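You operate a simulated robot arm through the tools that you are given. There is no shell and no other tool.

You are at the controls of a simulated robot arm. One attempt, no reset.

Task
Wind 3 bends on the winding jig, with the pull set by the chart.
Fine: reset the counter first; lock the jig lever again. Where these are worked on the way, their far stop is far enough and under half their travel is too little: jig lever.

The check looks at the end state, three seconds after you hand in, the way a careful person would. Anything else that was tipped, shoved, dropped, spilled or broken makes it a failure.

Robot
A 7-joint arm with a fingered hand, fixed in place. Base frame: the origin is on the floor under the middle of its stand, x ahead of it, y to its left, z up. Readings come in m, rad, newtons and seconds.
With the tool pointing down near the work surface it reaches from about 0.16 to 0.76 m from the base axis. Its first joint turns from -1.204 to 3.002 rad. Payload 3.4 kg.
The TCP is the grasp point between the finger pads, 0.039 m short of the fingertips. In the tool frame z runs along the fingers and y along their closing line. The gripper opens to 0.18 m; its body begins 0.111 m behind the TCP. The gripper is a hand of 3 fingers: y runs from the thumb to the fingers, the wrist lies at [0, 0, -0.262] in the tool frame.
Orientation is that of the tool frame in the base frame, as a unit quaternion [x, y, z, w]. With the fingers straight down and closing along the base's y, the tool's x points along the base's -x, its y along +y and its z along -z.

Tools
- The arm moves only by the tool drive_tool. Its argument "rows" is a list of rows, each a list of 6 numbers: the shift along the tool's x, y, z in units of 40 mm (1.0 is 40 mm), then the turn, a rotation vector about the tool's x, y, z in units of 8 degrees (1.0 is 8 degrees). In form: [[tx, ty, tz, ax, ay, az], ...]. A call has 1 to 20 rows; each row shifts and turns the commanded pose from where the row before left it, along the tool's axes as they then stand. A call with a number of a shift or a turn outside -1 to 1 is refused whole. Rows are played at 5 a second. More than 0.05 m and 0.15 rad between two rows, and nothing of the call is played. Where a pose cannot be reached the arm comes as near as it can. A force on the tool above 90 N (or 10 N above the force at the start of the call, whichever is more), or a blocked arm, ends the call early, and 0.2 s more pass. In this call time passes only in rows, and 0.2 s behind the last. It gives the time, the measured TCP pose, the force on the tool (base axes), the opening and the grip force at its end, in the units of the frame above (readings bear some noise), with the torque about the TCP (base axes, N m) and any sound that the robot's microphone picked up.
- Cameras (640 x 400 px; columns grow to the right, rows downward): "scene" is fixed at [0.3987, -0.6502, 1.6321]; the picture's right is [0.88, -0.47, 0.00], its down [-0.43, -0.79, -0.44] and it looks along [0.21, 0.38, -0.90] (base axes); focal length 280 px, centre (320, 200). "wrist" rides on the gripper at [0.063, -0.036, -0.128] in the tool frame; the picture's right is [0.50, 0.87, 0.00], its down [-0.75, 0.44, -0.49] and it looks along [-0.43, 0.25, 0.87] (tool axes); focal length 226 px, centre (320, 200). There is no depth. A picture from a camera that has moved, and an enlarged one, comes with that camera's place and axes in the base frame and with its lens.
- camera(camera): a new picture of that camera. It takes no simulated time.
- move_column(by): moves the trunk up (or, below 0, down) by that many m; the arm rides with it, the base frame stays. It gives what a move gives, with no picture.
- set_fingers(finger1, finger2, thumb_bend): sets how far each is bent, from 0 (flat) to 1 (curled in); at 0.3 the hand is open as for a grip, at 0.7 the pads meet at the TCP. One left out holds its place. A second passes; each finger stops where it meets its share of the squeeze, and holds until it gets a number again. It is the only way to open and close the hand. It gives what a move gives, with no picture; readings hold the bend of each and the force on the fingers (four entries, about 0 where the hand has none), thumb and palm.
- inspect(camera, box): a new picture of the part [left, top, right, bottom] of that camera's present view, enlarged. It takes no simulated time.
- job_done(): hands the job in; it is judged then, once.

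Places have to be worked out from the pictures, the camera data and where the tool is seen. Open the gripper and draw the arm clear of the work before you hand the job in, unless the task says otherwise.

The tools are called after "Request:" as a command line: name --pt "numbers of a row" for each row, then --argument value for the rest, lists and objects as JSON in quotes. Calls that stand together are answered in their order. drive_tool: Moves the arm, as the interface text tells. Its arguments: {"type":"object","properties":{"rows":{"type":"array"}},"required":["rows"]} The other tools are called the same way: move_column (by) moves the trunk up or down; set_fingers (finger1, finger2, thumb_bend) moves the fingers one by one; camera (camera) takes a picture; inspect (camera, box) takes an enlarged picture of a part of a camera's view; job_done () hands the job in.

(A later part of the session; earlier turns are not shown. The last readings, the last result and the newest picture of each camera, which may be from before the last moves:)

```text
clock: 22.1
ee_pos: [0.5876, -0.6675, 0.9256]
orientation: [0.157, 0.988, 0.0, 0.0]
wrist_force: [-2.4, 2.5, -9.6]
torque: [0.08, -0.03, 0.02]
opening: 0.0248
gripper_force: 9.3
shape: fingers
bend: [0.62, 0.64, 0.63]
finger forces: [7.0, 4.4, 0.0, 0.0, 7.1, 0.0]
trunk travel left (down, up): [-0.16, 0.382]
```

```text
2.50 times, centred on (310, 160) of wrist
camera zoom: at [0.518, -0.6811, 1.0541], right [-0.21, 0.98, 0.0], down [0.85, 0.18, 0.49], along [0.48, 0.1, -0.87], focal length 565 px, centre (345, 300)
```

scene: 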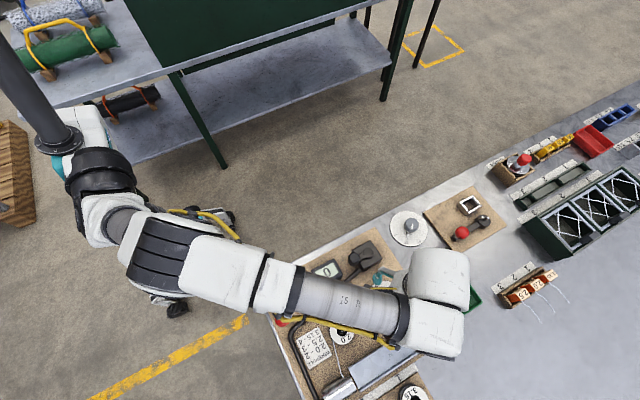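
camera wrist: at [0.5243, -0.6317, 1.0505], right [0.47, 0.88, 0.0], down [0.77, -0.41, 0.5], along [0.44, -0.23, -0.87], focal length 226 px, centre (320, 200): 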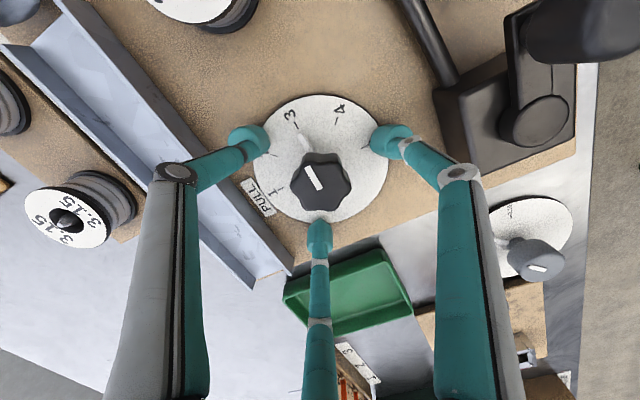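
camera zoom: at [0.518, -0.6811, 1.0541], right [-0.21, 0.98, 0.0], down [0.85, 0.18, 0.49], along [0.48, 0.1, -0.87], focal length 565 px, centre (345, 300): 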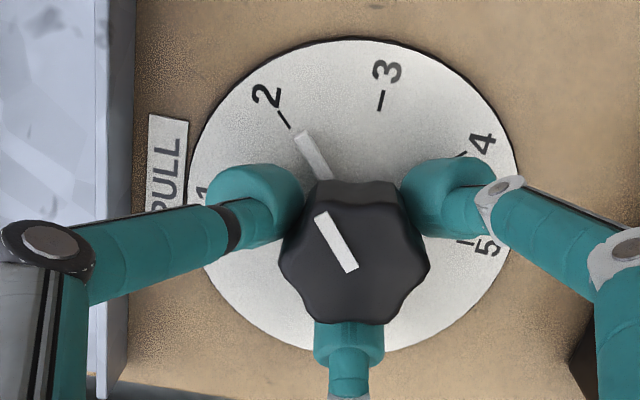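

The knob turned with the hand and the pointer is now close to tick 2. I zoom in further to judge the rest.

Request:
inspect --camera "wrist" --box '[270, 100, 350, 180]'

Request:
inspect --camera "scene" --box '[340, 270, 420, 330]'

```text
5.00 times, centred on (310, 140) of wrist
camera zoom: at [0.518, -0.6811, 1.0541], right [-0.21, 0.98, 0.0], down [0.85, 0.18, 0.49], along [0.48, 0.1, -0.87], focal length 1130 px, centre (370, 500)
```

zoom: 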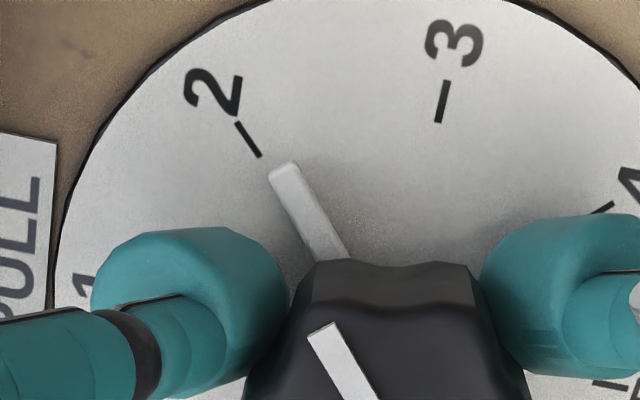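

```text
6.67 times, centred on (380, 300) of scene
camera zoom: at [0.3987, -0.6502, 1.6321], right [0.88, -0.47, 0.0], down [-0.43, -0.79, -0.44], along [0.21, 0.38, -0.9], focal length 1869 px, centre (-80, -467)
```

zoom: 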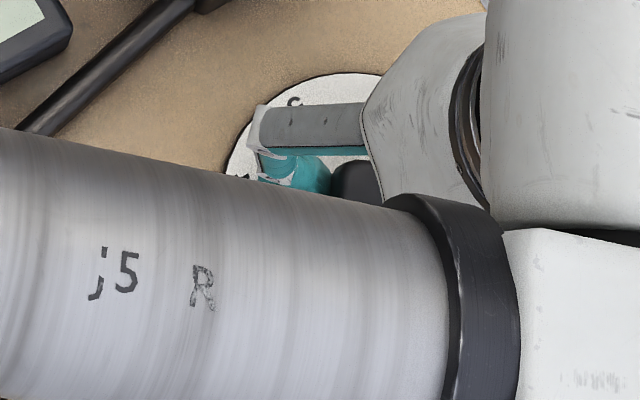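

Pointer is about 4–5° short of tick 2. I turn 5° more.

Request:
drive_tool --pt "0 0 0 0 0 -0.3" --pt "0 0 0 0 0 -0.3"

Request:
inspect --camera "wrist" --box '[270, 100, 350, 180]'

```text
clock: 22.7
ee_pos: [0.5883, -0.6669, 0.9265]
orientation: [0.115, 0.993, -0.001, 0.001]
wrist_force: [-3.0, 2.7, -9.2]
torque: [0.1, 0.09, -0.02]
opening: 0.0251
gripper_force: 9.4
shape: fingers
bend: [0.62, 0.64, 0.63]
finger forces: [7.0, 4.5, 0.0, 0.0, 6.6, 0.0]
trunk travel left (down, up): [-0.16, 0.382]
```

```text
5.00 times, centred on (310, 140) of wrist
camera zoom: at [0.5198, -0.6868, 1.0541], right [-0.29, 0.96, 0.0], down [0.83, 0.25, 0.49], along [0.47, 0.14, -0.87], focal length 1130 px, centre (370, 500)
```

zoom: 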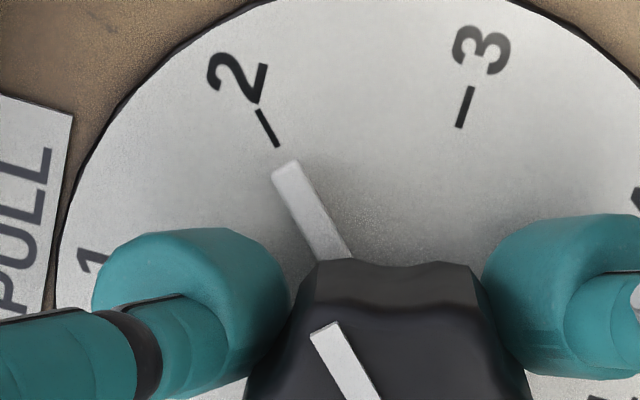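

The pointer is now in line with tick 2 within about a degree. I open the fingers and look again before lifting.

Request:
set_fingers --finger1 0.5 --finger2 0.5 --thumb_bend 0.5

Request:
inspect --camera "wrist" --box '[270, 100, 350, 180]'

```text
clock: 23.7
ee_pos: [0.5877, -0.6671, 0.9267]
orientation: [0.115, 0.993, -0.001, 0.001]
wrist_force: [0.0, 0.3, -0.6]
torque: [0.01, 0.01, -0.02]
opening: 0.0723
gripper_force: 0.1
shape: fingers
bend: [0.5, 0.5, 0.5]
finger forces: [0.0, 0.1, 0.0, 0.1, 0.0, 0.0]
trunk travel left (down, up): [-0.16, 0.382]
```

```text
5.00 times, centred on (310, 140) of wrist
camera zoom: at [0.5194, -0.6864, 1.0548], right [-0.29, 0.96, 0.0], down [0.83, 0.25, 0.49], along [0.47, 0.14, -0.87], focal length 1130 px, centre (370, 500)
```

zoom: 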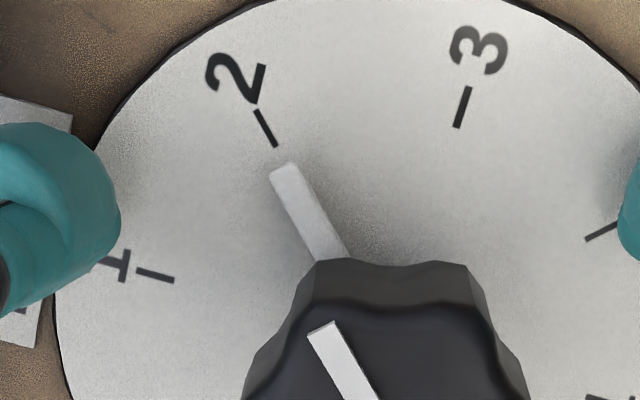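

The pull is at 2 and released cleanly. I raise the trunk back up, then look at where the hand is before going to the jig lever.

Request:
move_column --by 0.14

Request:
inspect --camera "wrist" --box '[240, 60, 400, 180]'

```text
clock: 25.3
ee_pos: [0.5892, -0.6672, 1.0654]
orientation: [0.115, 0.993, -0.001, -0.001]
wrist_force: [0.3, -0.7, -0.2]
torque: [0.02, 0.02, -0.01]
opening: 0.0723
gripper_force: 0.1
shape: fingers
bend: [0.5, 0.5, 0.5]
finger forces: [0.1, 0.0, 0.1, 0.0, 0.0, 0.0]
trunk travel left (down, up): [-0.3, 0.242]
```

```text
3.33 times, centred on (320, 120) of wrist
camera zoom: at [0.5207, -0.687, 1.1941], right [-0.29, 0.96, 0.0], down [0.83, 0.25, 0.49], along [0.47, 0.14, -0.87], focal length 754 px, centre (320, 467)
```

zoom: 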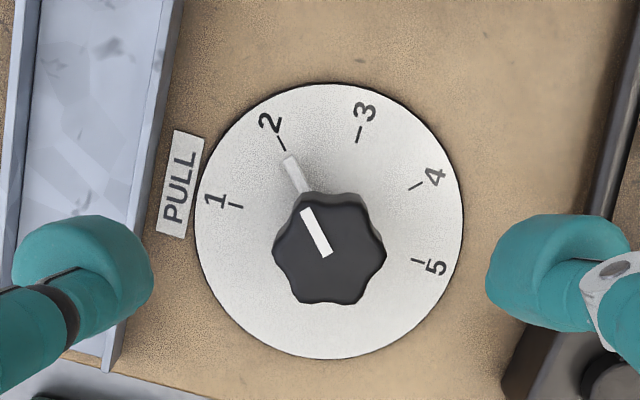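

The dial clearly reads 2. I close the fingers again, square the hand, lift a bit and travel to a place behind (-y of) the red lever knob at safe height.

Request:
set_fingers --finger1 0.7 --finger2 0.7 --thumb_bend 0.7

Request:
drive_tool --pt "0 0 -0.9 0 0 0" --pt "0 0 0 0 0 -0.825" --pt "0 0 0 0 0 -0.825" --pt "0.868 0.096 0 0 0 0" --pt "0.868 0.096 0 0 0 0" --pt "0.868 0.096 0 0 0 0" --pt "0.868 0.096 0 0 0 0" --pt "0.868 0.096 0 0 0 0" --pt "0.868 0.096 0 0 0 0" --pt "0.868 0.096 0 0 0 0"

Request:
camera --camera "wrist"

Request:
camera --camera "scene"

```text
clock: 26.3
ee_pos: [0.5891, -0.6677, 1.0666]
orientation: [0.115, 0.993, -0.001, 0.001]
wrist_force: [-0.6, -0.3, 0.7]
torque: [0.01, 0.0, -0.02]
opening: 0.0001
gripper_force: 0.0
shape: fingers
bend: [0.7, 0.7, 0.7]
finger forces: [0.1, 0.1, 0.1, 0.0, 0.0, 0.0]
trunk travel left (down, up): [-0.3, 0.242]
```

```text
clock: 28.5
ee_pos: [0.3425, -0.6392, 1.1033]
orientation: [0.001, 1.0, -0.001, 0.001]
wrist_force: [0.4, -0.1, 0.1]
torque: [-0.01, -0.02, 0.0]
opening: 0.0
gripper_force: 0.1
shape: fingers
bend: [0.7, 0.7, 0.7]
finger forces: [0.0, 0.0, 0.1, 0.0, 0.0, 0.0]
trunk travel left (down, up): [-0.3, 0.242]
```

```text
taken
camera wrist: at [0.2804, -0.674, 1.2304], right [-0.5, 0.87, 0.0], down [0.75, 0.44, 0.49], along [0.43, 0.24, -0.87], focal length 226 px, centre (320, 200)
```

wrist: 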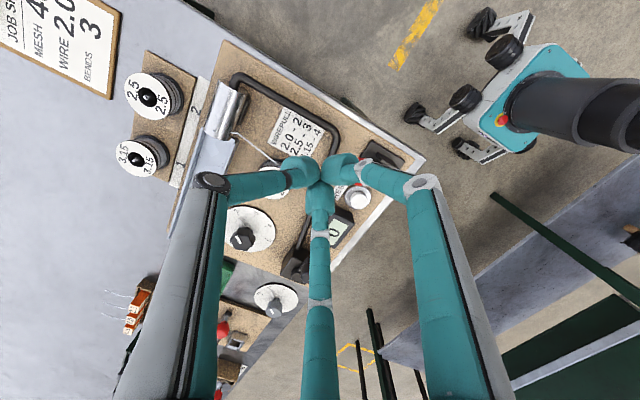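

```text
taken
```

scene: 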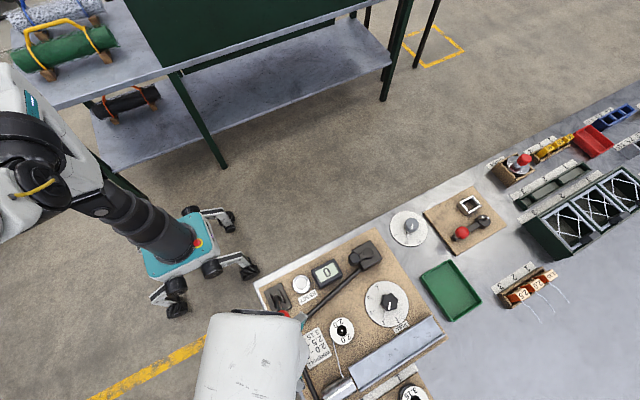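

I check that the lever has not moved and where the hand is relative to it.

Request:
inspect --camera "scene" --box '[240, 260, 340, 340]'

Request:
inspect --camera "wrist" --box '[280, 100, 440, 220]'

```text
5.00 times, centred on (290, 300) of scene
camera zoom: at [0.3987, -0.6502, 1.6321], right [0.88, -0.47, 0.0], down [-0.43, -0.79, -0.44], along [0.21, 0.38, -0.9], focal length 1402 px, centre (470, -300)
```

zoom: 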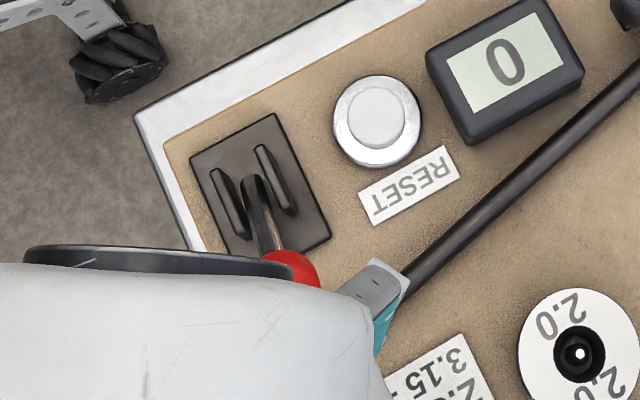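

```text
3.33 times, centred on (360, 160) of wrist
camera zoom: at [0.2804, -0.674, 1.2304], right [-0.5, 0.87, 0.0], down [0.75, 0.44, 0.49], along [0.43, 0.24, -0.87], focal length 754 px, centre (187, 333)
```

zoom: 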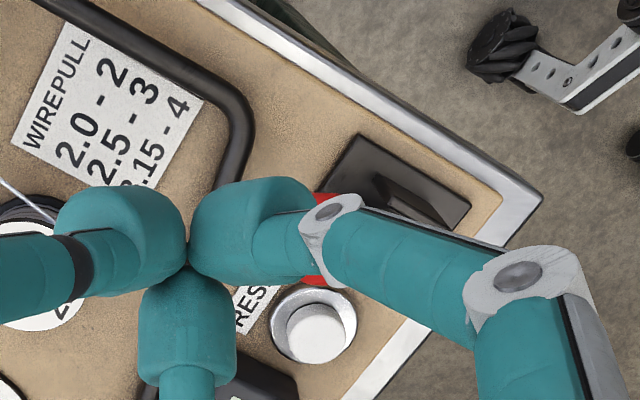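

The lever is unchanged and the hand is just behind its knob. I descend to knob height (TCP ≈ 1.0) with about 18 mm gap.

Request:
drive_tool --pt "0 0 0.7 0 0 0" --pt "0 0 0.7 0 0 0" --pt "0 0 0.7 0 0 0" --pt "0 0 0.5 0 0 0"

Request:
inspect --camera "wrist" --box '[280, 100, 440, 220]'

Request:
inspect --camera "scene" --box '[240, 260, 340, 340]'

```text
clock: 29.5
ee_pos: [0.3458, -0.6402, 0.9976]
orientation: [0.0, 1.0, -0.001, 0.001]
wrist_force: [-0.1, 0.0, 0.0]
torque: [-0.03, 0.0, -0.01]
opening: 0.0001
gripper_force: 0.1
shape: fingers
bend: [0.7, 0.7, 0.7]
finger forces: [0.0, 0.0, 0.0, 0.0, 0.0, 0.1]
trunk travel left (down, up): [-0.3, 0.242]
```

```text
3.33 times, centred on (360, 160) of wrist
camera zoom: at [0.2834, -0.6757, 1.1261], right [-0.5, 0.87, 0.0], down [0.75, 0.44, 0.49], along [0.43, 0.24, -0.87], focal length 754 px, centre (187, 333)
```

zoom: 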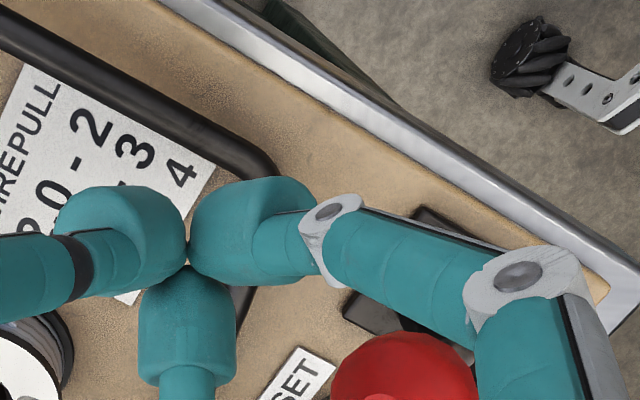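

```text
5.00 times, centred on (290, 300) of scene
camera zoom: at [0.3987, -0.6502, 1.6321], right [0.88, -0.47, 0.0], down [-0.43, -0.79, -0.44], along [0.21, 0.38, -0.9], focal length 1402 px, centre (470, -300)
```

zoom: 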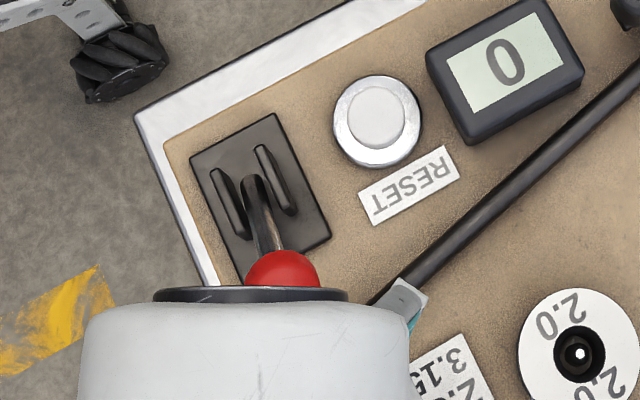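

The knob is right in front of the two-finger groove. I push it toward +y along its arc in 10 mm steps and watch the force.

Request:
drive_tool --pt "0 0.25 0 0 0 0" --pt "0 0.25 0 0 0 0" --pt "0 0.25 -0.075 0 0 0" --pt "0 0.25 -0.075 0 0 0"

Request:
inspect --camera "wrist" --box '[280, 100, 440, 220]'

Request:
inspect --camera "scene" --box '[240, 260, 340, 340]'

```text
clock: 30.5
ee_pos: [0.3447, -0.6005, 1.004]
orientation: [0.0, 1.0, -0.002, 0.001]
wrist_force: [-0.2, -5.9, 0.3]
torque: [-0.12, 0.02, -0.02]
opening: 0.0
gripper_force: 3.0
shape: fingers
bend: [0.7, 0.7, 0.69]
finger forces: [2.7, 3.0, 0.0, 0.1, 0.1, 0.0]
trunk travel left (down, up): [-0.3, 0.242]
```

```text
3.33 times, centred on (360, 160) of wrist
camera zoom: at [0.2828, -0.6357, 1.132], right [-0.5, 0.87, 0.0], down [0.75, 0.44, 0.49], along [0.43, 0.24, -0.87], focal length 754 px, centre (187, 333)
```

zoom: 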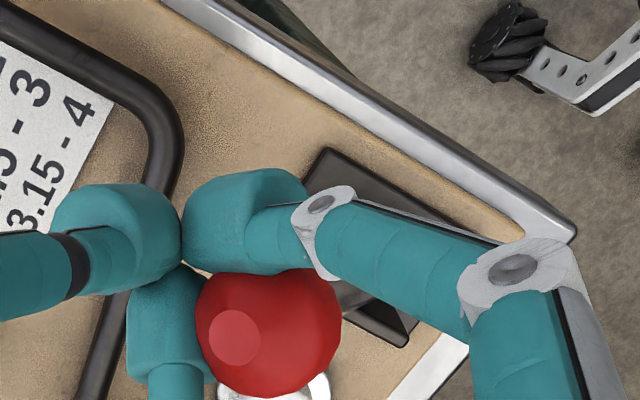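

```text
5.00 times, centred on (290, 300) of scene
camera zoom: at [0.3987, -0.6502, 1.6321], right [0.88, -0.47, 0.0], down [-0.43, -0.79, -0.44], along [0.21, 0.38, -0.9], focal length 1402 px, centre (470, -300)
```

zoom: 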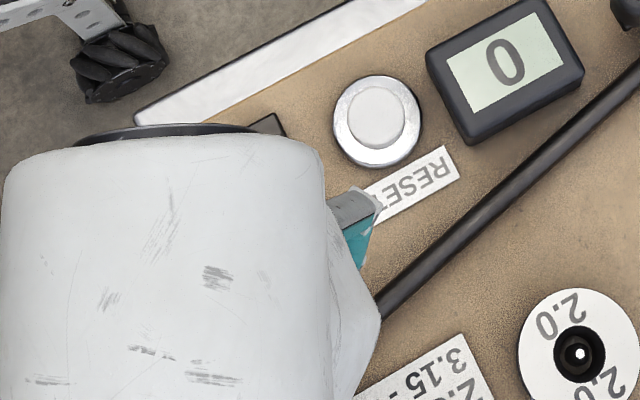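

Contact made with about 6 N and the knob nests between the two fingers. I keep pushing along the arc.

Request:
drive_tool --pt "0 0.2 -0.08 0 0 0" --pt "0 0.2 -0.08 0 0 0" --pt "0 0.2 -0.06 0 0 0" --pt "0 0.2 -0.05 0 0 0"

Request:
inspect --camera "wrist" --box '[280, 100, 440, 220]'

```text
clock: 31.5
ee_pos: [0.3458, -0.5665, 1.015]
orientation: [0.0, 1.0, -0.001, 0.0]
wrist_force: [-0.2, -4.3, 3.0]
torque: [-0.08, -0.01, -0.03]
opening: 0.0
gripper_force: 3.3
shape: fingers
bend: [0.7, 0.7, 0.69]
finger forces: [2.9, 3.3, 0.1, 0.1, 0.0, 0.0]
trunk travel left (down, up): [-0.3, 0.242]
```

```text
3.33 times, centred on (360, 160) of wrist
camera zoom: at [0.2826, -0.6003, 1.1437], right [-0.5, 0.87, 0.0], down [0.75, 0.44, 0.49], along [0.43, 0.24, -0.87], focal length 754 px, centre (187, 333)
```

zoom: 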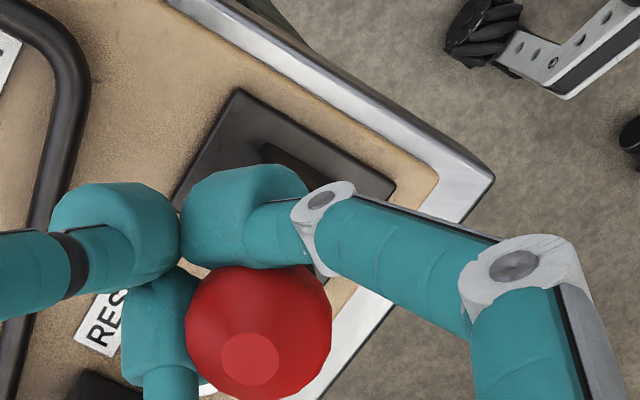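

The lever is moving with about 4–5 N. I continue past vertical, following the arc over the top.

Request:
drive_tool --pt "0 0.2 -0.02 0 0 0" --pt "0 0.2 0 0 0 0" --pt "0 0.2 0.02 0 0 0" --pt "0 0.2 0.03 0 0 0"

Request:
inspect --camera "wrist" --box '[280, 100, 440, 220]'

```text
clock: 32.5
ee_pos: [0.3437, -0.534, 1.0136]
orientation: [0.001, 1.0, 0.0, 0.001]
wrist_force: [-0.4, -0.1, -0.5]
torque: [0.02, 0.01, -0.01]
opening: 0.0
gripper_force: 0.1
shape: fingers
bend: [0.7, 0.7, 0.7]
finger forces: [0.1, 0.1, 0.1, 0.0, 0.0, 0.0]
trunk travel left (down, up): [-0.3, 0.242]
```

```text
3.33 times, centred on (360, 160) of wrist
camera zoom: at [0.282, -0.5696, 1.1425], right [-0.5, 0.87, 0.0], down [0.75, 0.44, 0.49], along [0.43, 0.24, -0.87], focal length 754 px, centre (187, 333)
```

zoom: 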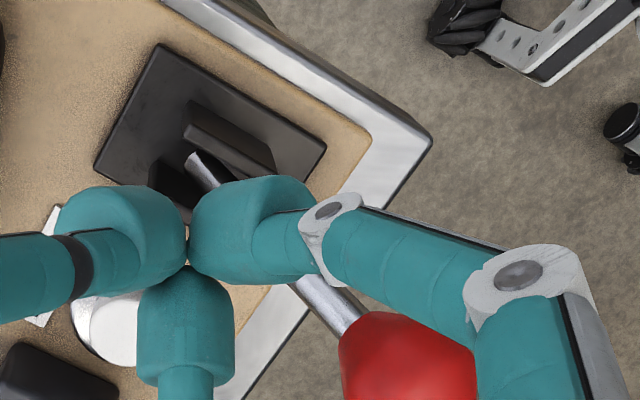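

The lever tipped over by itself to the far side: its knob is now near (0.345, -0.467, 0.975). I follow up and press lightly to confirm it sits on the far stop.

Request:
drive_tool --pt "0 0.3 0.1 0 0 0" --pt "0 0.3 0.1 0 0 0" --pt "0 0.25 0.1 0 0 0" --pt "0 0.2 0.05 0 0 0" --pt "0 0.1 0 0 0 0"

Request:
inspect --camera "wrist" --box '[280, 100, 440, 220]'

```text
clock: 33.7
ee_pos: [0.3453, -0.4914, 0.9991]
orientation: [0.001, 1.0, -0.002, 0.001]
wrist_force: [-0.1, -3.6, 1.0]
torque: [-0.16, 0.01, 0.01]
opening: 0.0002
gripper_force: 2.5
shape: fingers
bend: [0.7, 0.7, 0.7]
finger forces: [2.6, 2.4, 0.1, 0.0, 0.0, 0.0]
trunk travel left (down, up): [-0.3, 0.242]
```

```text
3.33 times, centred on (360, 160) of wrist
camera zoom: at [0.283, -0.5253, 1.1272], right [-0.5, 0.87, 0.0], down [0.75, 0.44, 0.49], along [0.43, 0.24, -0.87], focal length 754 px, centre (187, 333)
```

zoom: 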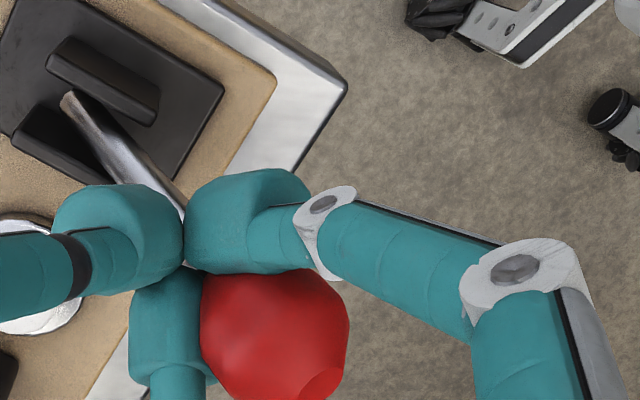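

Contact with 3.6 N. I press a few more millimetres to see whether it's a firm stop.

Request:
drive_tool --pt "0 0.08 0.02 0 0 0" --pt "0 0.08 0.02 0 0 0"

```text
clock: 34.3
ee_pos: [0.3445, -0.4843, 0.9966]
orientation: [0.001, 1.0, -0.001, 0.001]
wrist_force: [0.7, -9.2, 3.4]
torque: [-0.27, -0.06, 0.04]
opening: 0.0
gripper_force: 5.8
shape: fingers
bend: [0.7, 0.7, 0.69]
finger forces: [6.1, 5.6, 0.1, 0.0, 0.1, 0.0]
trunk travel left (down, up): [-0.3, 0.242]
```

The force rises to 9 N within 6 mm, so the lever is on its far stop. I back off toward -y and lift, then take pictures.

Request:
drive_tool --pt "0 -0.4 0 0 0 0" --pt "0 -0.6 -0.3 0 0 0" --pt "0 0 -1 0 0 0" --pt "0 0 -1 0 0 0" --pt "0 0 -0.5 0 0 0" --pt "-0.9 0 0 0 0 0" --pt "-0.9 0 0 0 0 0" --pt "-0.9 0 0 0 0 0" --pt "-0.9 0 0 0 0 0"

Request:
camera --camera "scene"

Request:
camera --camera "wrist"

```text
clock: 36.3
ee_pos: [0.4921, -0.522, 1.1084]
orientation: [0.001, 1.0, 0.0, 0.0]
wrist_force: [0.5, 0.3, 0.3]
torque: [0.01, 0.03, 0.0]
opening: 0.0002
gripper_force: 0.1
shape: fingers
bend: [0.7, 0.7, 0.7]
finger forces: [0.1, 0.0, 0.1, 0.0, 0.0, 0.1]
trunk travel left (down, up): [-0.3, 0.242]
```

```text
taken
```

scene: 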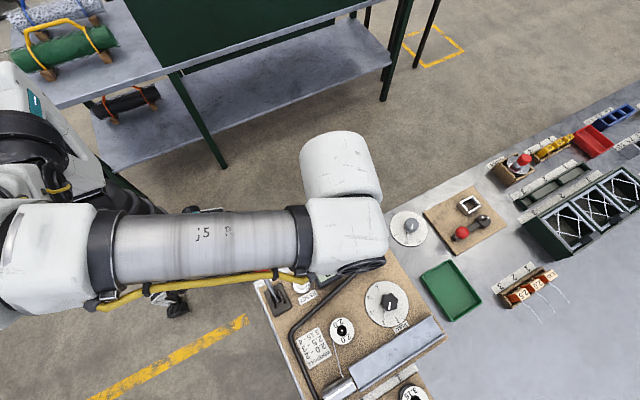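

```text
taken
camera wrist: at [0.4296, -0.5578, 1.236], right [-0.5, 0.87, 0.0], down [0.75, 0.43, 0.49], along [0.43, 0.24, -0.87], focal length 226 px, centre (320, 200)
```

wrist: 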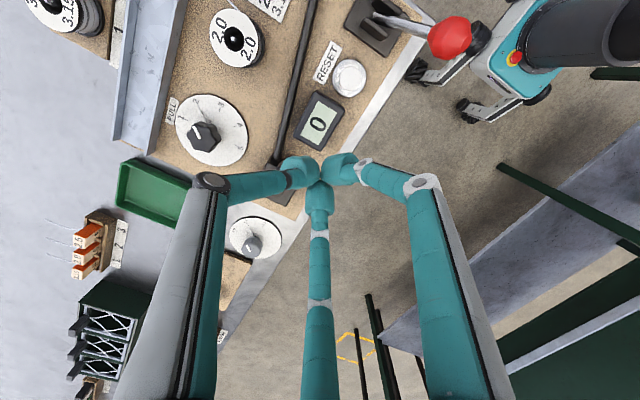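

The lever now leans to the far (+y) side, unlocked. I move over the crank grip, turn the hand 90° so the thumb is on the -x side, and open the fingers.

Request:
drive_tool --pt "-0.8 -0.2 0 0 0 0" --pt "-0.8 -0.2 0 0 0 0" --pt "0 0 0 0 0 1" --pt "0 0 0 0 0 1" --pt "0 0 0 0 0 1" --pt "0 0 0 0 0 1" --pt "0 0 0 0 0 1" --pt "0 0 0 0 0 1" --pt "0 0 0 0 0 1" --pt "0 0 0 0 0 1" --pt "0 0 0 0 0 1" --pt "0 0 0 0 0 1" --pt "0 0 0 0 0 1" --pt "0 0 0 0 0 0.25"

Request:
set_fingers --finger1 0.5 --finger2 0.5 --thumb_bend 0.5

Request:
camera --camera "wrist"

Request:
inspect --camera "wrist" --box '[240, 80, 400, 180]'

Request:
camera --camera "scene"

```text
clock: 39.3
ee_pos: [0.5534, -0.5398, 1.1111]
orientation: [0.708, 0.706, 0.001, 0.001]
wrist_force: [1.1, 1.0, 0.1]
torque: [0.03, 0.01, 0.01]
opening: 0.0
gripper_force: 0.1
shape: fingers
bend: [0.7, 0.7, 0.7]
finger forces: [0.0, 0.0, 0.0, 0.1, 0.0, 0.0]
trunk travel left (down, up): [-0.3, 0.242]
```

```text
clock: 40.3
ee_pos: [0.5523, -0.5398, 1.1113]
orientation: [0.708, 0.707, 0.0, 0.001]
wrist_force: [-0.5, -0.7, 0.3]
torque: [-0.01, 0.04, 0.02]
opening: 0.0721
gripper_force: 0.0
shape: fingers
bend: [0.5, 0.5, 0.5]
finger forces: [0.0, 0.0, 0.0, 0.0, 0.0, 0.1]
trunk travel left (down, up): [-0.3, 0.242]
```

```text
taken
camera wrist: at [0.5172, -0.4752, 1.2384], right [0.87, 0.5, 0.0], down [0.43, -0.75, 0.49], along [0.25, -0.43, -0.87], focal length 226 px, centre (320, 200)
```

wrist: 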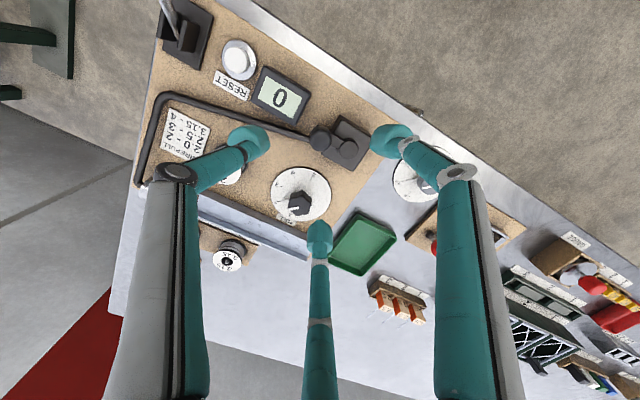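

```text
4.00 times, centred on (320, 130) of wrist
camera zoom: at [0.5172, -0.4752, 1.2384], right [0.87, 0.5, 0.0], down [0.43, -0.75, 0.49], along [0.25, -0.43, -0.87], focal length 904 px, centre (320, 480)
```

zoom: 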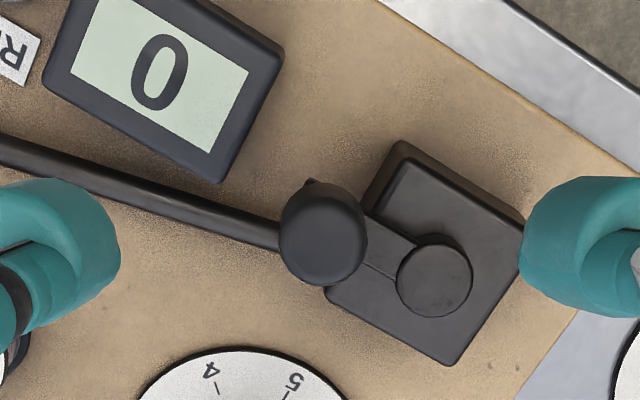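

```text
taken
```

scene: 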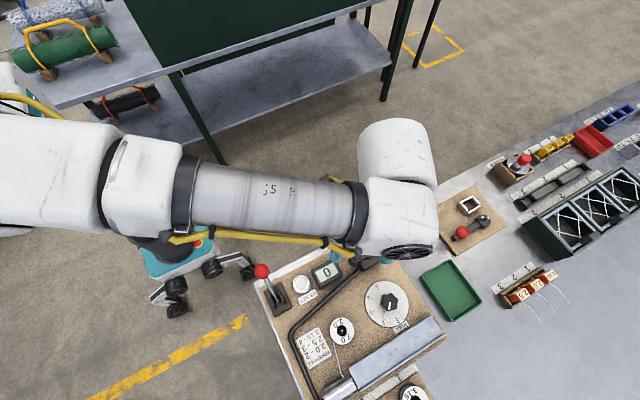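

The hand axis is within 1–2 mm of the crank grip (grip top ≈ 0.956, axle cap top ≈ 0.921). I lower the trunk 0.13 m so the open fingers surround the grip, staying above the axle cap.

Request:
move_column --by -0.13

Request:
camera --camera "wrist"

Request:
camera --camera "scene"

```text
clock: 41.9
ee_pos: [0.5519, -0.5385, 0.982]
orientation: [0.708, 0.707, 0.0, 0.003]
wrist_force: [0.8, 0.8, -0.3]
torque: [0.01, 0.0, -0.02]
opening: 0.0725
gripper_force: 0.0
shape: fingers
bend: [0.5, 0.5, 0.5]
finger forces: [0.1, 0.0, 0.0, 0.0, 0.0, 0.0]
trunk travel left (down, up): [-0.17, 0.372]
```

```text
taken
camera wrist: at [0.5161, -0.4749, 1.1094], right [0.87, 0.5, 0.0], down [0.43, -0.75, 0.5], along [0.25, -0.43, -0.87], focal length 226 px, centre (320, 200)
```

wrist: 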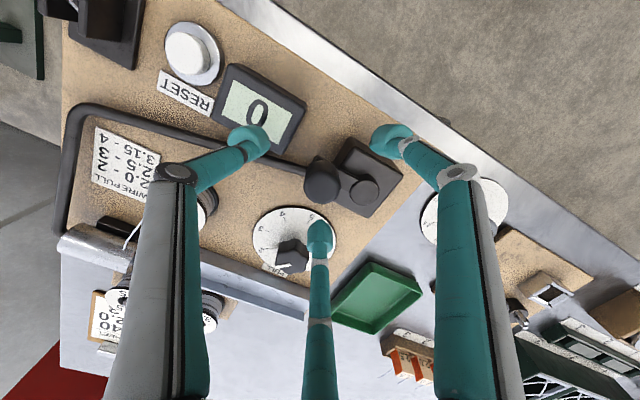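

```text
taken
```

scene: 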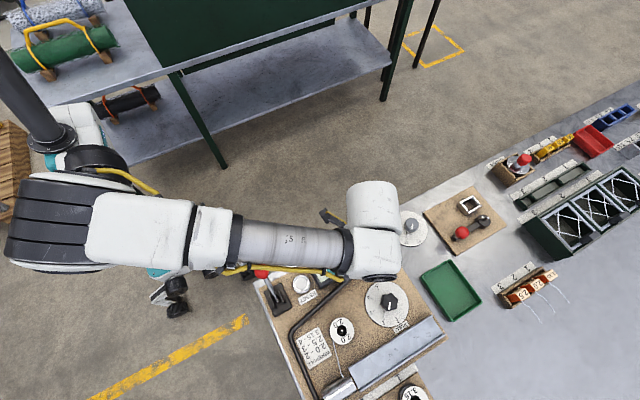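

The grip sits centred between the open fingers. I close them to a loose cage around it.

Request:
set_fingers --finger1 0.63 --finger2 0.63 --thumb_bend 0.63

Request:
inspect --camera "wrist" --box '[240, 100, 400, 220]'

```text
clock: 42.9
ee_pos: [0.5518, -0.5396, 0.9805]
orientation: [0.707, 0.707, 0.0, 0.001]
wrist_force: [0.5, 0.2, 0.5]
torque: [-0.01, 0.05, 0.02]
opening: 0.0225
gripper_force: 0.0
shape: fingers
bend: [0.63, 0.63, 0.63]
finger forces: [0.0, 0.0, 0.0, 0.0, 0.0, 0.0]
trunk travel left (down, up): [-0.17, 0.372]
```

```text
3.33 times, centred on (320, 160) of wrist
camera zoom: at [0.5172, -0.4751, 1.1082], right [0.87, 0.5, 0.0], down [0.43, -0.75, 0.49], along [0.25, -0.43, -0.87], focal length 754 px, centre (320, 333)
```

zoom: 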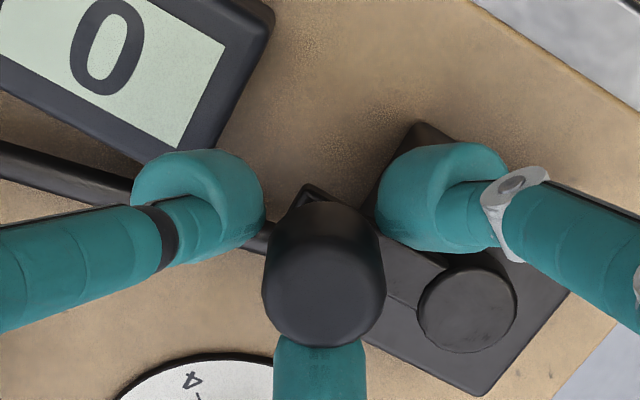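

No contact yet and the counter is visible. I tighten the cage slightly.

Request:
set_fingers --finger1 0.65 --finger2 0.65 --thumb_bend 0.65

Request:
inspect --camera "wrist" --box '[240, 100, 400, 220]'

```text
clock: 43.9
ee_pos: [0.5526, -0.5396, 0.9801]
orientation: [0.708, 0.706, 0.0, 0.001]
wrist_force: [1.4, -0.8, -0.6]
torque: [-0.05, 0.01, 0.02]
opening: 0.0169
gripper_force: 0.9
shape: fingers
bend: [0.64, 0.63, 0.65]
finger forces: [0.7, 1.4, 0.0, 0.1, 0.3, 0.0]
trunk travel left (down, up): [-0.17, 0.372]
```

```text
3.33 times, centred on (320, 160) of wrist
camera zoom: at [0.5173, -0.4751, 1.1082], right [0.87, 0.5, 0.0], down [0.43, -0.75, 0.49], along [0.25, -0.43, -0.87], focal length 754 px, centre (320, 333)
```

zoom: 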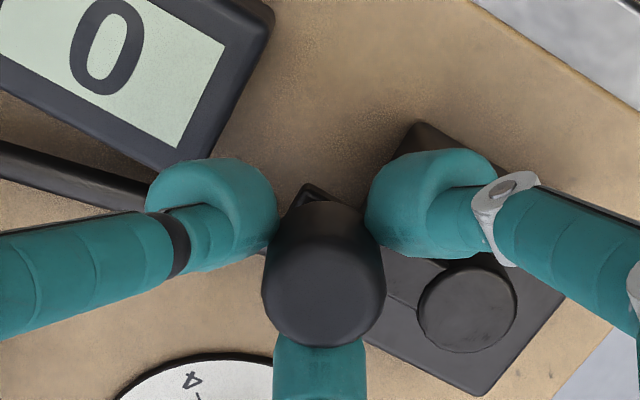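

Light contact all around. I start turning the crank clockwise (seen from above) by 45° to feel the resistance and watch the counter.

Request:
drive_tool --pt "0.2912 0.0383 0 0 0 0" --pt "0.2713 0.1124 0 0 0 0" --pt "0.233 0.1788 0 0 0 0"

Request:
inspect --camera "wrist" --box '[200, 70, 420, 230]'

Request:
inspect --camera "scene" --box '[250, 220, 410, 320]'

```text
clock: 44.7
ee_pos: [0.5654, -0.5066, 0.9805]
orientation: [0.707, 0.707, -0.001, 0.001]
wrist_force: [0.4, -0.5, 0.0]
torque: [-0.02, 0.03, 0.0]
opening: 0.0151
gripper_force: 0.0
shape: fingers
bend: [0.65, 0.65, 0.65]
finger forces: [0.1, 0.0, 0.1, 0.0, 0.0, 0.1]
trunk travel left (down, up): [-0.17, 0.372]
```

```text
2.50 times, centred on (310, 150) of wrist
camera zoom: at [0.5302, -0.4424, 1.1087], right [0.87, 0.5, 0.0], down [0.43, -0.75, 0.49], along [0.25, -0.43, -0.87], focal length 565 px, centre (345, 325)
```

zoom: 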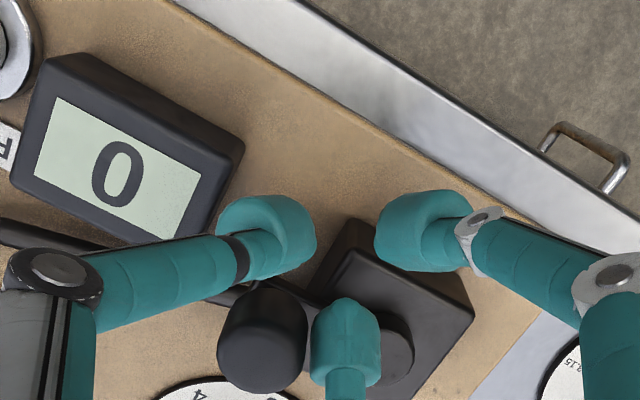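

```text
4.00 times, centred on (330, 270) of scene
camera zoom: at [0.3987, -0.6502, 1.6321], right [0.88, -0.47, 0.0], down [-0.43, -0.79, -0.44], along [0.21, 0.38, -0.9], focal length 1121 px, centre (280, -80)
```

zoom: 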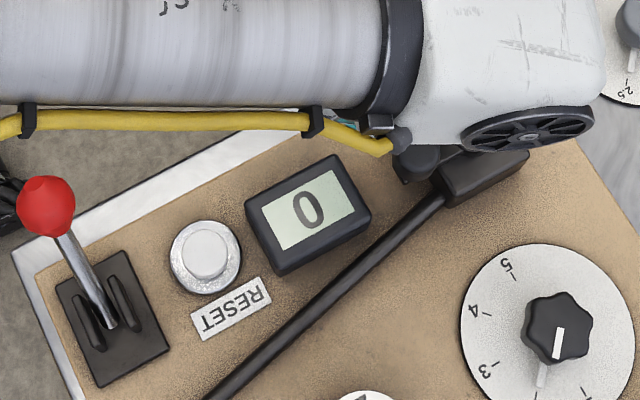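

The grip slipped out through the gap between thumb and finger2, so the loose cage is too weak; the counter still shows 0 and the crank hasn't moved. I open, go back over the grip, lower 5 mm and take a firm grip instead.

Request:
set_fingers --finger1 0.5 --finger2 0.5 --thumb_bend 0.5

Request:
drive_tool --pt "-0.4 -0.14 0 0 0 0" --pt "-0.4 -0.14 0 0 0 0" --pt "0 0 0.12 0 0 0"

Request:
inspect --camera "wrist" --box '[240, 100, 400, 220]'

```text
clock: 45.7
ee_pos: [0.5649, -0.5074, 0.9799]
orientation: [0.708, 0.706, 0.001, 0.001]
wrist_force: [-0.4, 0.5, 0.3]
torque: [-0.01, 0.03, 0.02]
opening: 0.0722
gripper_force: 0.0
shape: fingers
bend: [0.5, 0.5, 0.5]
finger forces: [0.0, 0.0, 0.1, 0.0, 0.0, 0.1]
trunk travel left (down, up): [-0.17, 0.372]
```

```text
clock: 46.5
ee_pos: [0.5546, -0.5389, 0.9756]
orientation: [0.708, 0.706, 0.0, 0.001]
wrist_force: [-0.5, -0.3, -0.3]
torque: [-0.05, 0.0, -0.03]
opening: 0.0725
gripper_force: 0.1
shape: fingers
bend: [0.5, 0.5, 0.5]
finger forces: [0.0, 0.1, 0.0, 0.0, 0.1, 0.0]
trunk travel left (down, up): [-0.17, 0.372]
```

```text
3.33 times, centred on (320, 160) of wrist
camera zoom: at [0.5193, -0.4752, 1.1028], right [0.87, 0.5, 0.0], down [0.43, -0.75, 0.49], along [0.25, -0.43, -0.87], focal length 754 px, centre (320, 333)
```

zoom: 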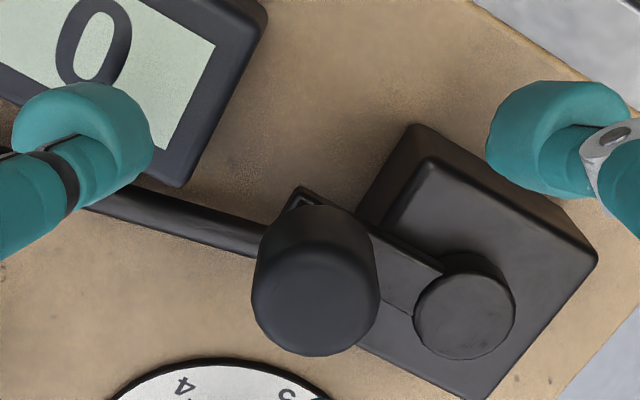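

Centred on the grip at TCP z ≈ 0.976. I close firmly.

Request:
set_fingers --finger1 0.78 --finger2 0.78 --thumb_bend 0.78

Request:
inspect --camera "wrist" --box '[240, 100, 400, 220]'

```text
clock: 47.5
ee_pos: [0.5525, -0.5395, 0.9751]
orientation: [0.708, 0.706, 0.0, 0.001]
wrist_force: [-9.1, 1.9, -7.0]
torque: [0.06, 0.3, 0.0]
opening: 0.0142
gripper_force: 20.6
shape: fingers
bend: [0.67, 0.66, 0.67]
finger forces: [10.8, 10.5, 0.0, 0.0, 19.8, 0.0]
trunk travel left (down, up): [-0.17, 0.372]
```

```text
3.33 times, centred on (320, 160) of wrist
camera zoom: at [0.5183, -0.4755, 1.1026], right [0.87, 0.5, 0.0], down [0.43, -0.75, 0.49], along [0.25, -0.43, -0.87], focal length 754 px, centre (320, 333)
```

zoom: 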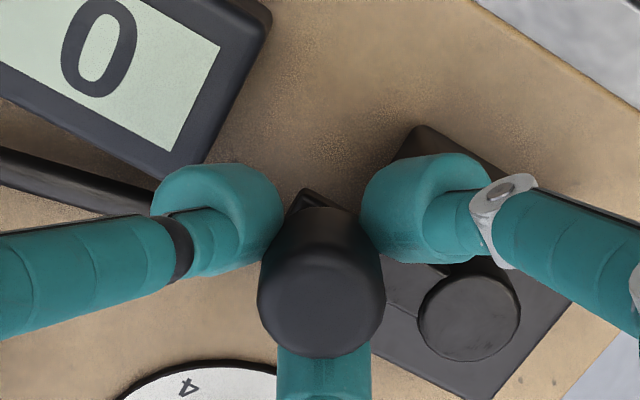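

Firm grip now (11, 10.5 and 20 N). I try a small clockwise move of about 15° and read the forces.

Request:
drive_tool --pt "0.146 0.01 0 0 0 0" --pt "0.146 0.029 0 0 0 0"

Request:
inspect --camera "wrist" --box '[240, 100, 400, 220]'

```text
clock: 48.1
ee_pos: [0.5552, -0.5284, 0.9753]
orientation: [0.708, 0.707, 0.0, 0.0]
wrist_force: [-9.6, -3.1, -8.2]
torque: [-0.16, 0.38, -0.04]
opening: 0.0137
gripper_force: 20.1
shape: fingers
bend: [0.68, 0.65, 0.67]
finger forces: [8.6, 12.1, 0.2, 0.0, 19.9, 0.1]
trunk travel left (down, up): [-0.17, 0.372]
```

```text
3.33 times, centred on (320, 160) of wrist
camera zoom: at [0.5199, -0.4648, 1.1027], right [0.87, 0.5, 0.0], down [0.43, -0.75, 0.49], along [0.25, -0.43, -0.87], focal length 754 px, centre (320, 333)
```

zoom: 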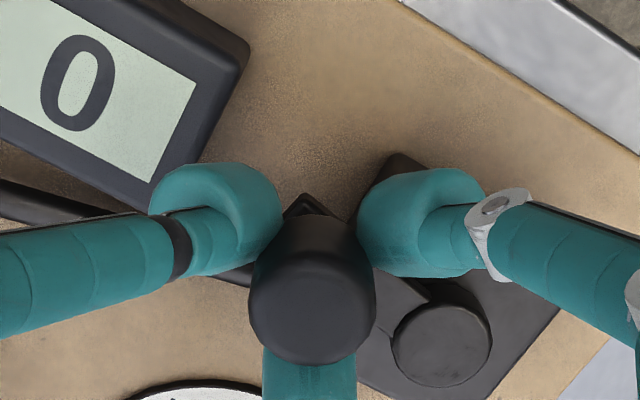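

The crank turns with the hand with only about 5 N. I continue clockwise to the quarter-turn point.

Request:
drive_tool --pt "0.2713 0.1124 0 0 0 0" --pt "0.233 0.1788 0 0 0 0" --pt "0.1788 0.233 0 0 0 0" --pt "0.1124 0.2713 0 0 0 0" --pt "0.0383 0.2912 0 0 0 0"

Request:
inspect --camera "wrist" --box '[200, 70, 420, 230]'

```text
clock: 49.3
ee_pos: [0.6005, -0.4931, 0.9746]
orientation: [0.707, 0.707, -0.001, 0.002]
wrist_force: [-1.7, 2.4, -10.1]
torque: [0.09, 0.03, 0.02]
opening: 0.0139
gripper_force: 19.4
shape: fingers
bend: [0.67, 0.65, 0.68]
finger forces: [11.9, 11.3, 0.0, 0.0, 15.2, 0.0]
trunk travel left (down, up): [-0.17, 0.372]
```

```text
2.50 times, centred on (310, 150) of wrist
camera zoom: at [0.5654, -0.4302, 1.1031], right [0.87, 0.5, 0.0], down [0.43, -0.75, 0.5], along [0.25, -0.43, -0.87], focal length 565 px, centre (345, 325)
```

zoom: 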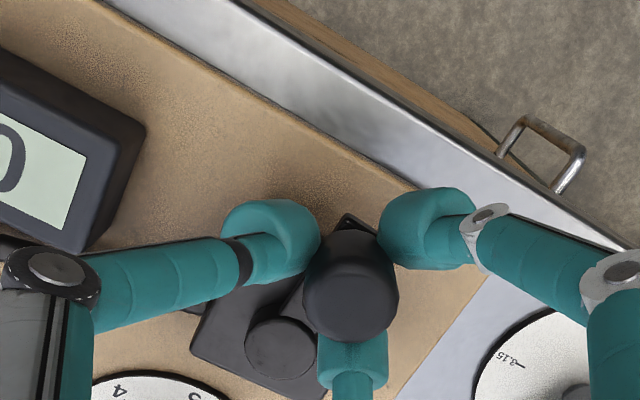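

The crank is now at a quarter turn with a steady grip. I continue the next quarter.

Request:
drive_tool --pt "-0.0383 0.2912 0 0 0 0" --pt "-0.1124 0.2713 0 0 0 0" --pt "-0.1788 0.233 0 0 0 0" --pt "-0.233 0.1788 0 0 0 0" --pt "-0.2713 0.1124 0 0 0 0" --pt "-0.2912 0.0383 0 0 0 0"

Request:
inspect --camera "wrist" --box '[200, 70, 420, 230]'

Request:
inspect --camera "scene" --box '[290, 230, 410, 320]'

```text
clock: 50.7
ee_pos: [0.6441, -0.5412, 0.975]
orientation: [0.708, 0.706, 0.0, 0.0]
wrist_force: [-4.9, 3.4, -11.5]
torque: [0.12, 0.13, 0.02]
opening: 0.0138
gripper_force: 19.0
shape: fingers
bend: [0.67, 0.66, 0.68]
finger forces: [11.4, 10.0, 0.0, 0.0, 16.5, 0.1]
trunk travel left (down, up): [-0.17, 0.372]
```

```text
2.50 times, centred on (310, 150) of wrist
camera zoom: at [0.6093, -0.477, 1.1035], right [0.87, 0.5, 0.0], down [0.43, -0.75, 0.49], along [0.25, -0.43, -0.87], focal length 565 px, centre (345, 325)
```

zoom: 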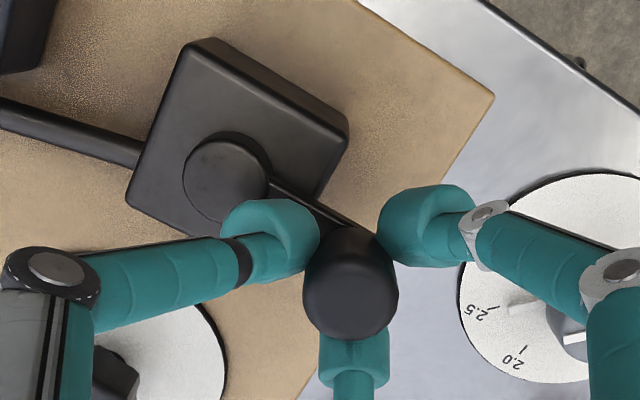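

```text
4.44 times, centred on (350, 275) of scene
camera zoom: at [0.3987, -0.6502, 1.6321], right [0.88, -0.47, 0.0], down [-0.43, -0.79, -0.44], along [0.21, 0.38, -0.9], focal length 1246 px, centre (187, -133)
```

zoom: 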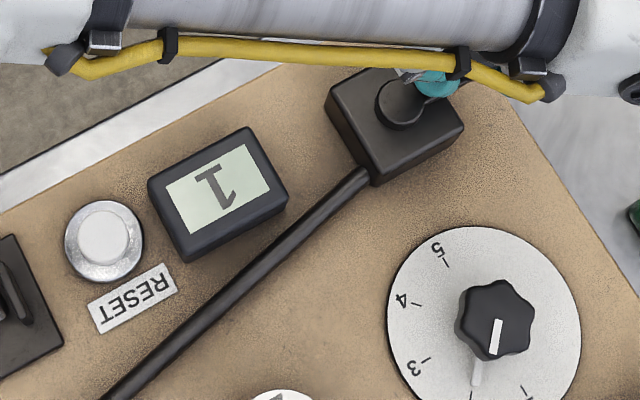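

The counter went to 1 by the half turn. I go on a quarter at a time, watching how it counts.

Request:
drive_tool --pt "-0.2912 -0.0383 0 0 0 0" --pt "-0.2713 -0.1124 0 0 0 0" --pt "-0.233 -0.1788 0 0 0 0" --pt "-0.1788 -0.233 0 0 0 0" --pt "-0.1124 -0.2713 0 0 0 0" --pt "-0.0383 -0.2912 0 0 0 0"

Request:
inspect --camera "wrist" --box '[200, 70, 420, 230]'

Request:
inspect --camera "scene" --box '[290, 230, 410, 320]'

```text
clock: 52.1
ee_pos: [0.5991, -0.5861, 0.9752]
orientation: [0.708, 0.706, 0.0, 0.001]
wrist_force: [2.1, -1.6, -8.1]
torque: [-0.04, -0.16, -0.02]
opening: 0.0135
gripper_force: 18.6
shape: fingers
bend: [0.66, 0.65, 0.69]
finger forces: [10.8, 12.8, 0.0, 0.0, 13.4, 0.0]
trunk travel left (down, up): [-0.17, 0.372]
```

```text
2.50 times, centred on (310, 150) of wrist
camera zoom: at [0.5635, -0.5219, 1.1034], right [0.87, 0.5, 0.0], down [0.43, -0.75, 0.49], along [0.25, -0.43, -0.87], focal length 565 px, centre (345, 325)
```

zoom: 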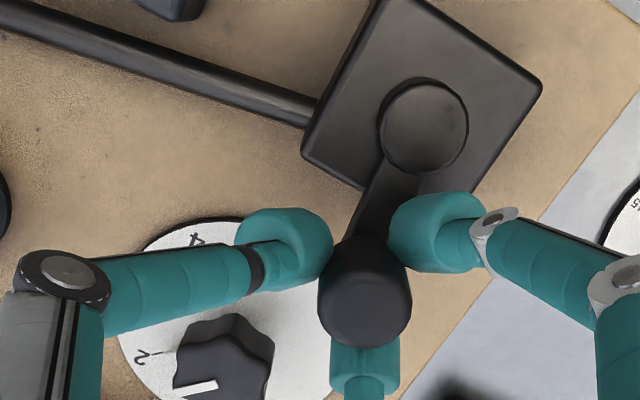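

```text
4.44 times, centred on (350, 275) of scene
camera zoom: at [0.3987, -0.6502, 1.6321], right [0.88, -0.47, 0.0], down [-0.43, -0.79, -0.44], along [0.21, 0.38, -0.9], focal length 1246 px, centre (187, -133)
```

zoom: 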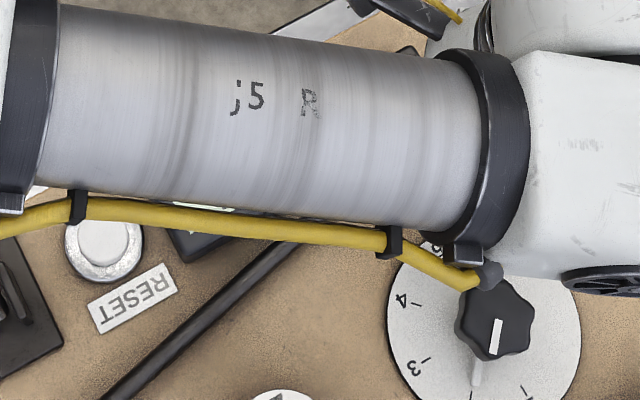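

The counter is hidden at this point, so I complete the turn and then read it.

Request:
drive_tool --pt "0.0383 -0.2912 0 0 0 0" --pt "0.1124 -0.2713 0 0 0 0" --pt "0.1788 -0.233 0 0 0 0" --pt "0.233 -0.1788 0 0 0 0" --pt "0.2713 -0.1124 0 0 0 0" --pt "0.2912 -0.0383 0 0 0 0"

Request:
inspect --camera "wrist" --box '[200, 70, 420, 230]'

Request:
inspect --camera "scene" --box '[290, 230, 410, 320]'

```text
clock: 53.5
ee_pos: [0.5535, -0.5373, 0.9757]
orientation: [0.708, 0.706, 0.0, -0.001]
wrist_force: [-11.9, -5.4, -5.4]
torque: [-0.16, 0.44, -0.09]
opening: 0.0123
gripper_force: 19.9
shape: fingers
bend: [0.68, 0.64, 0.69]
finger forces: [7.5, 12.6, 0.0, 0.1, 19.8, 0.1]
trunk travel left (down, up): [-0.17, 0.372]
```

```text
2.50 times, centred on (310, 150) of wrist
camera zoom: at [0.5188, -0.4742, 1.1033], right [0.87, 0.5, 0.0], down [0.44, -0.75, 0.49], along [0.24, -0.43, -0.87], focal length 565 px, centre (345, 325)
```

zoom: 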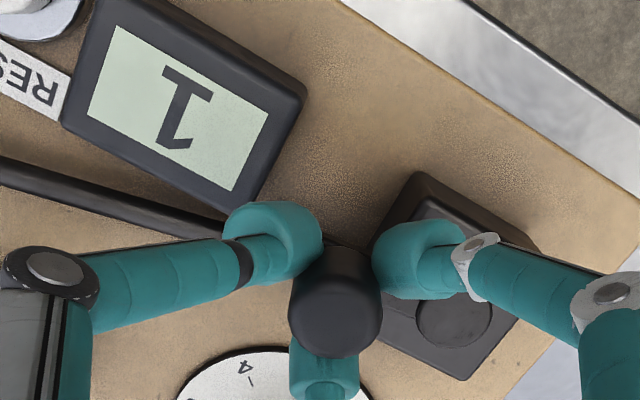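

```text
4.44 times, centred on (350, 275) of scene
camera zoom: at [0.3987, -0.6502, 1.6321], right [0.88, -0.47, 0.0], down [-0.43, -0.79, -0.44], along [0.21, 0.38, -0.9], focal length 1246 px, centre (187, -133)
```

zoom: 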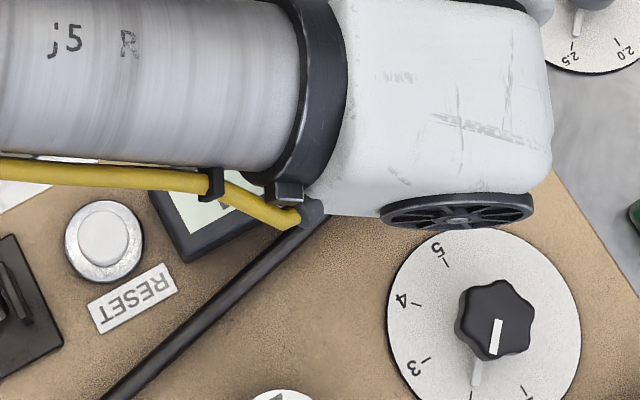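

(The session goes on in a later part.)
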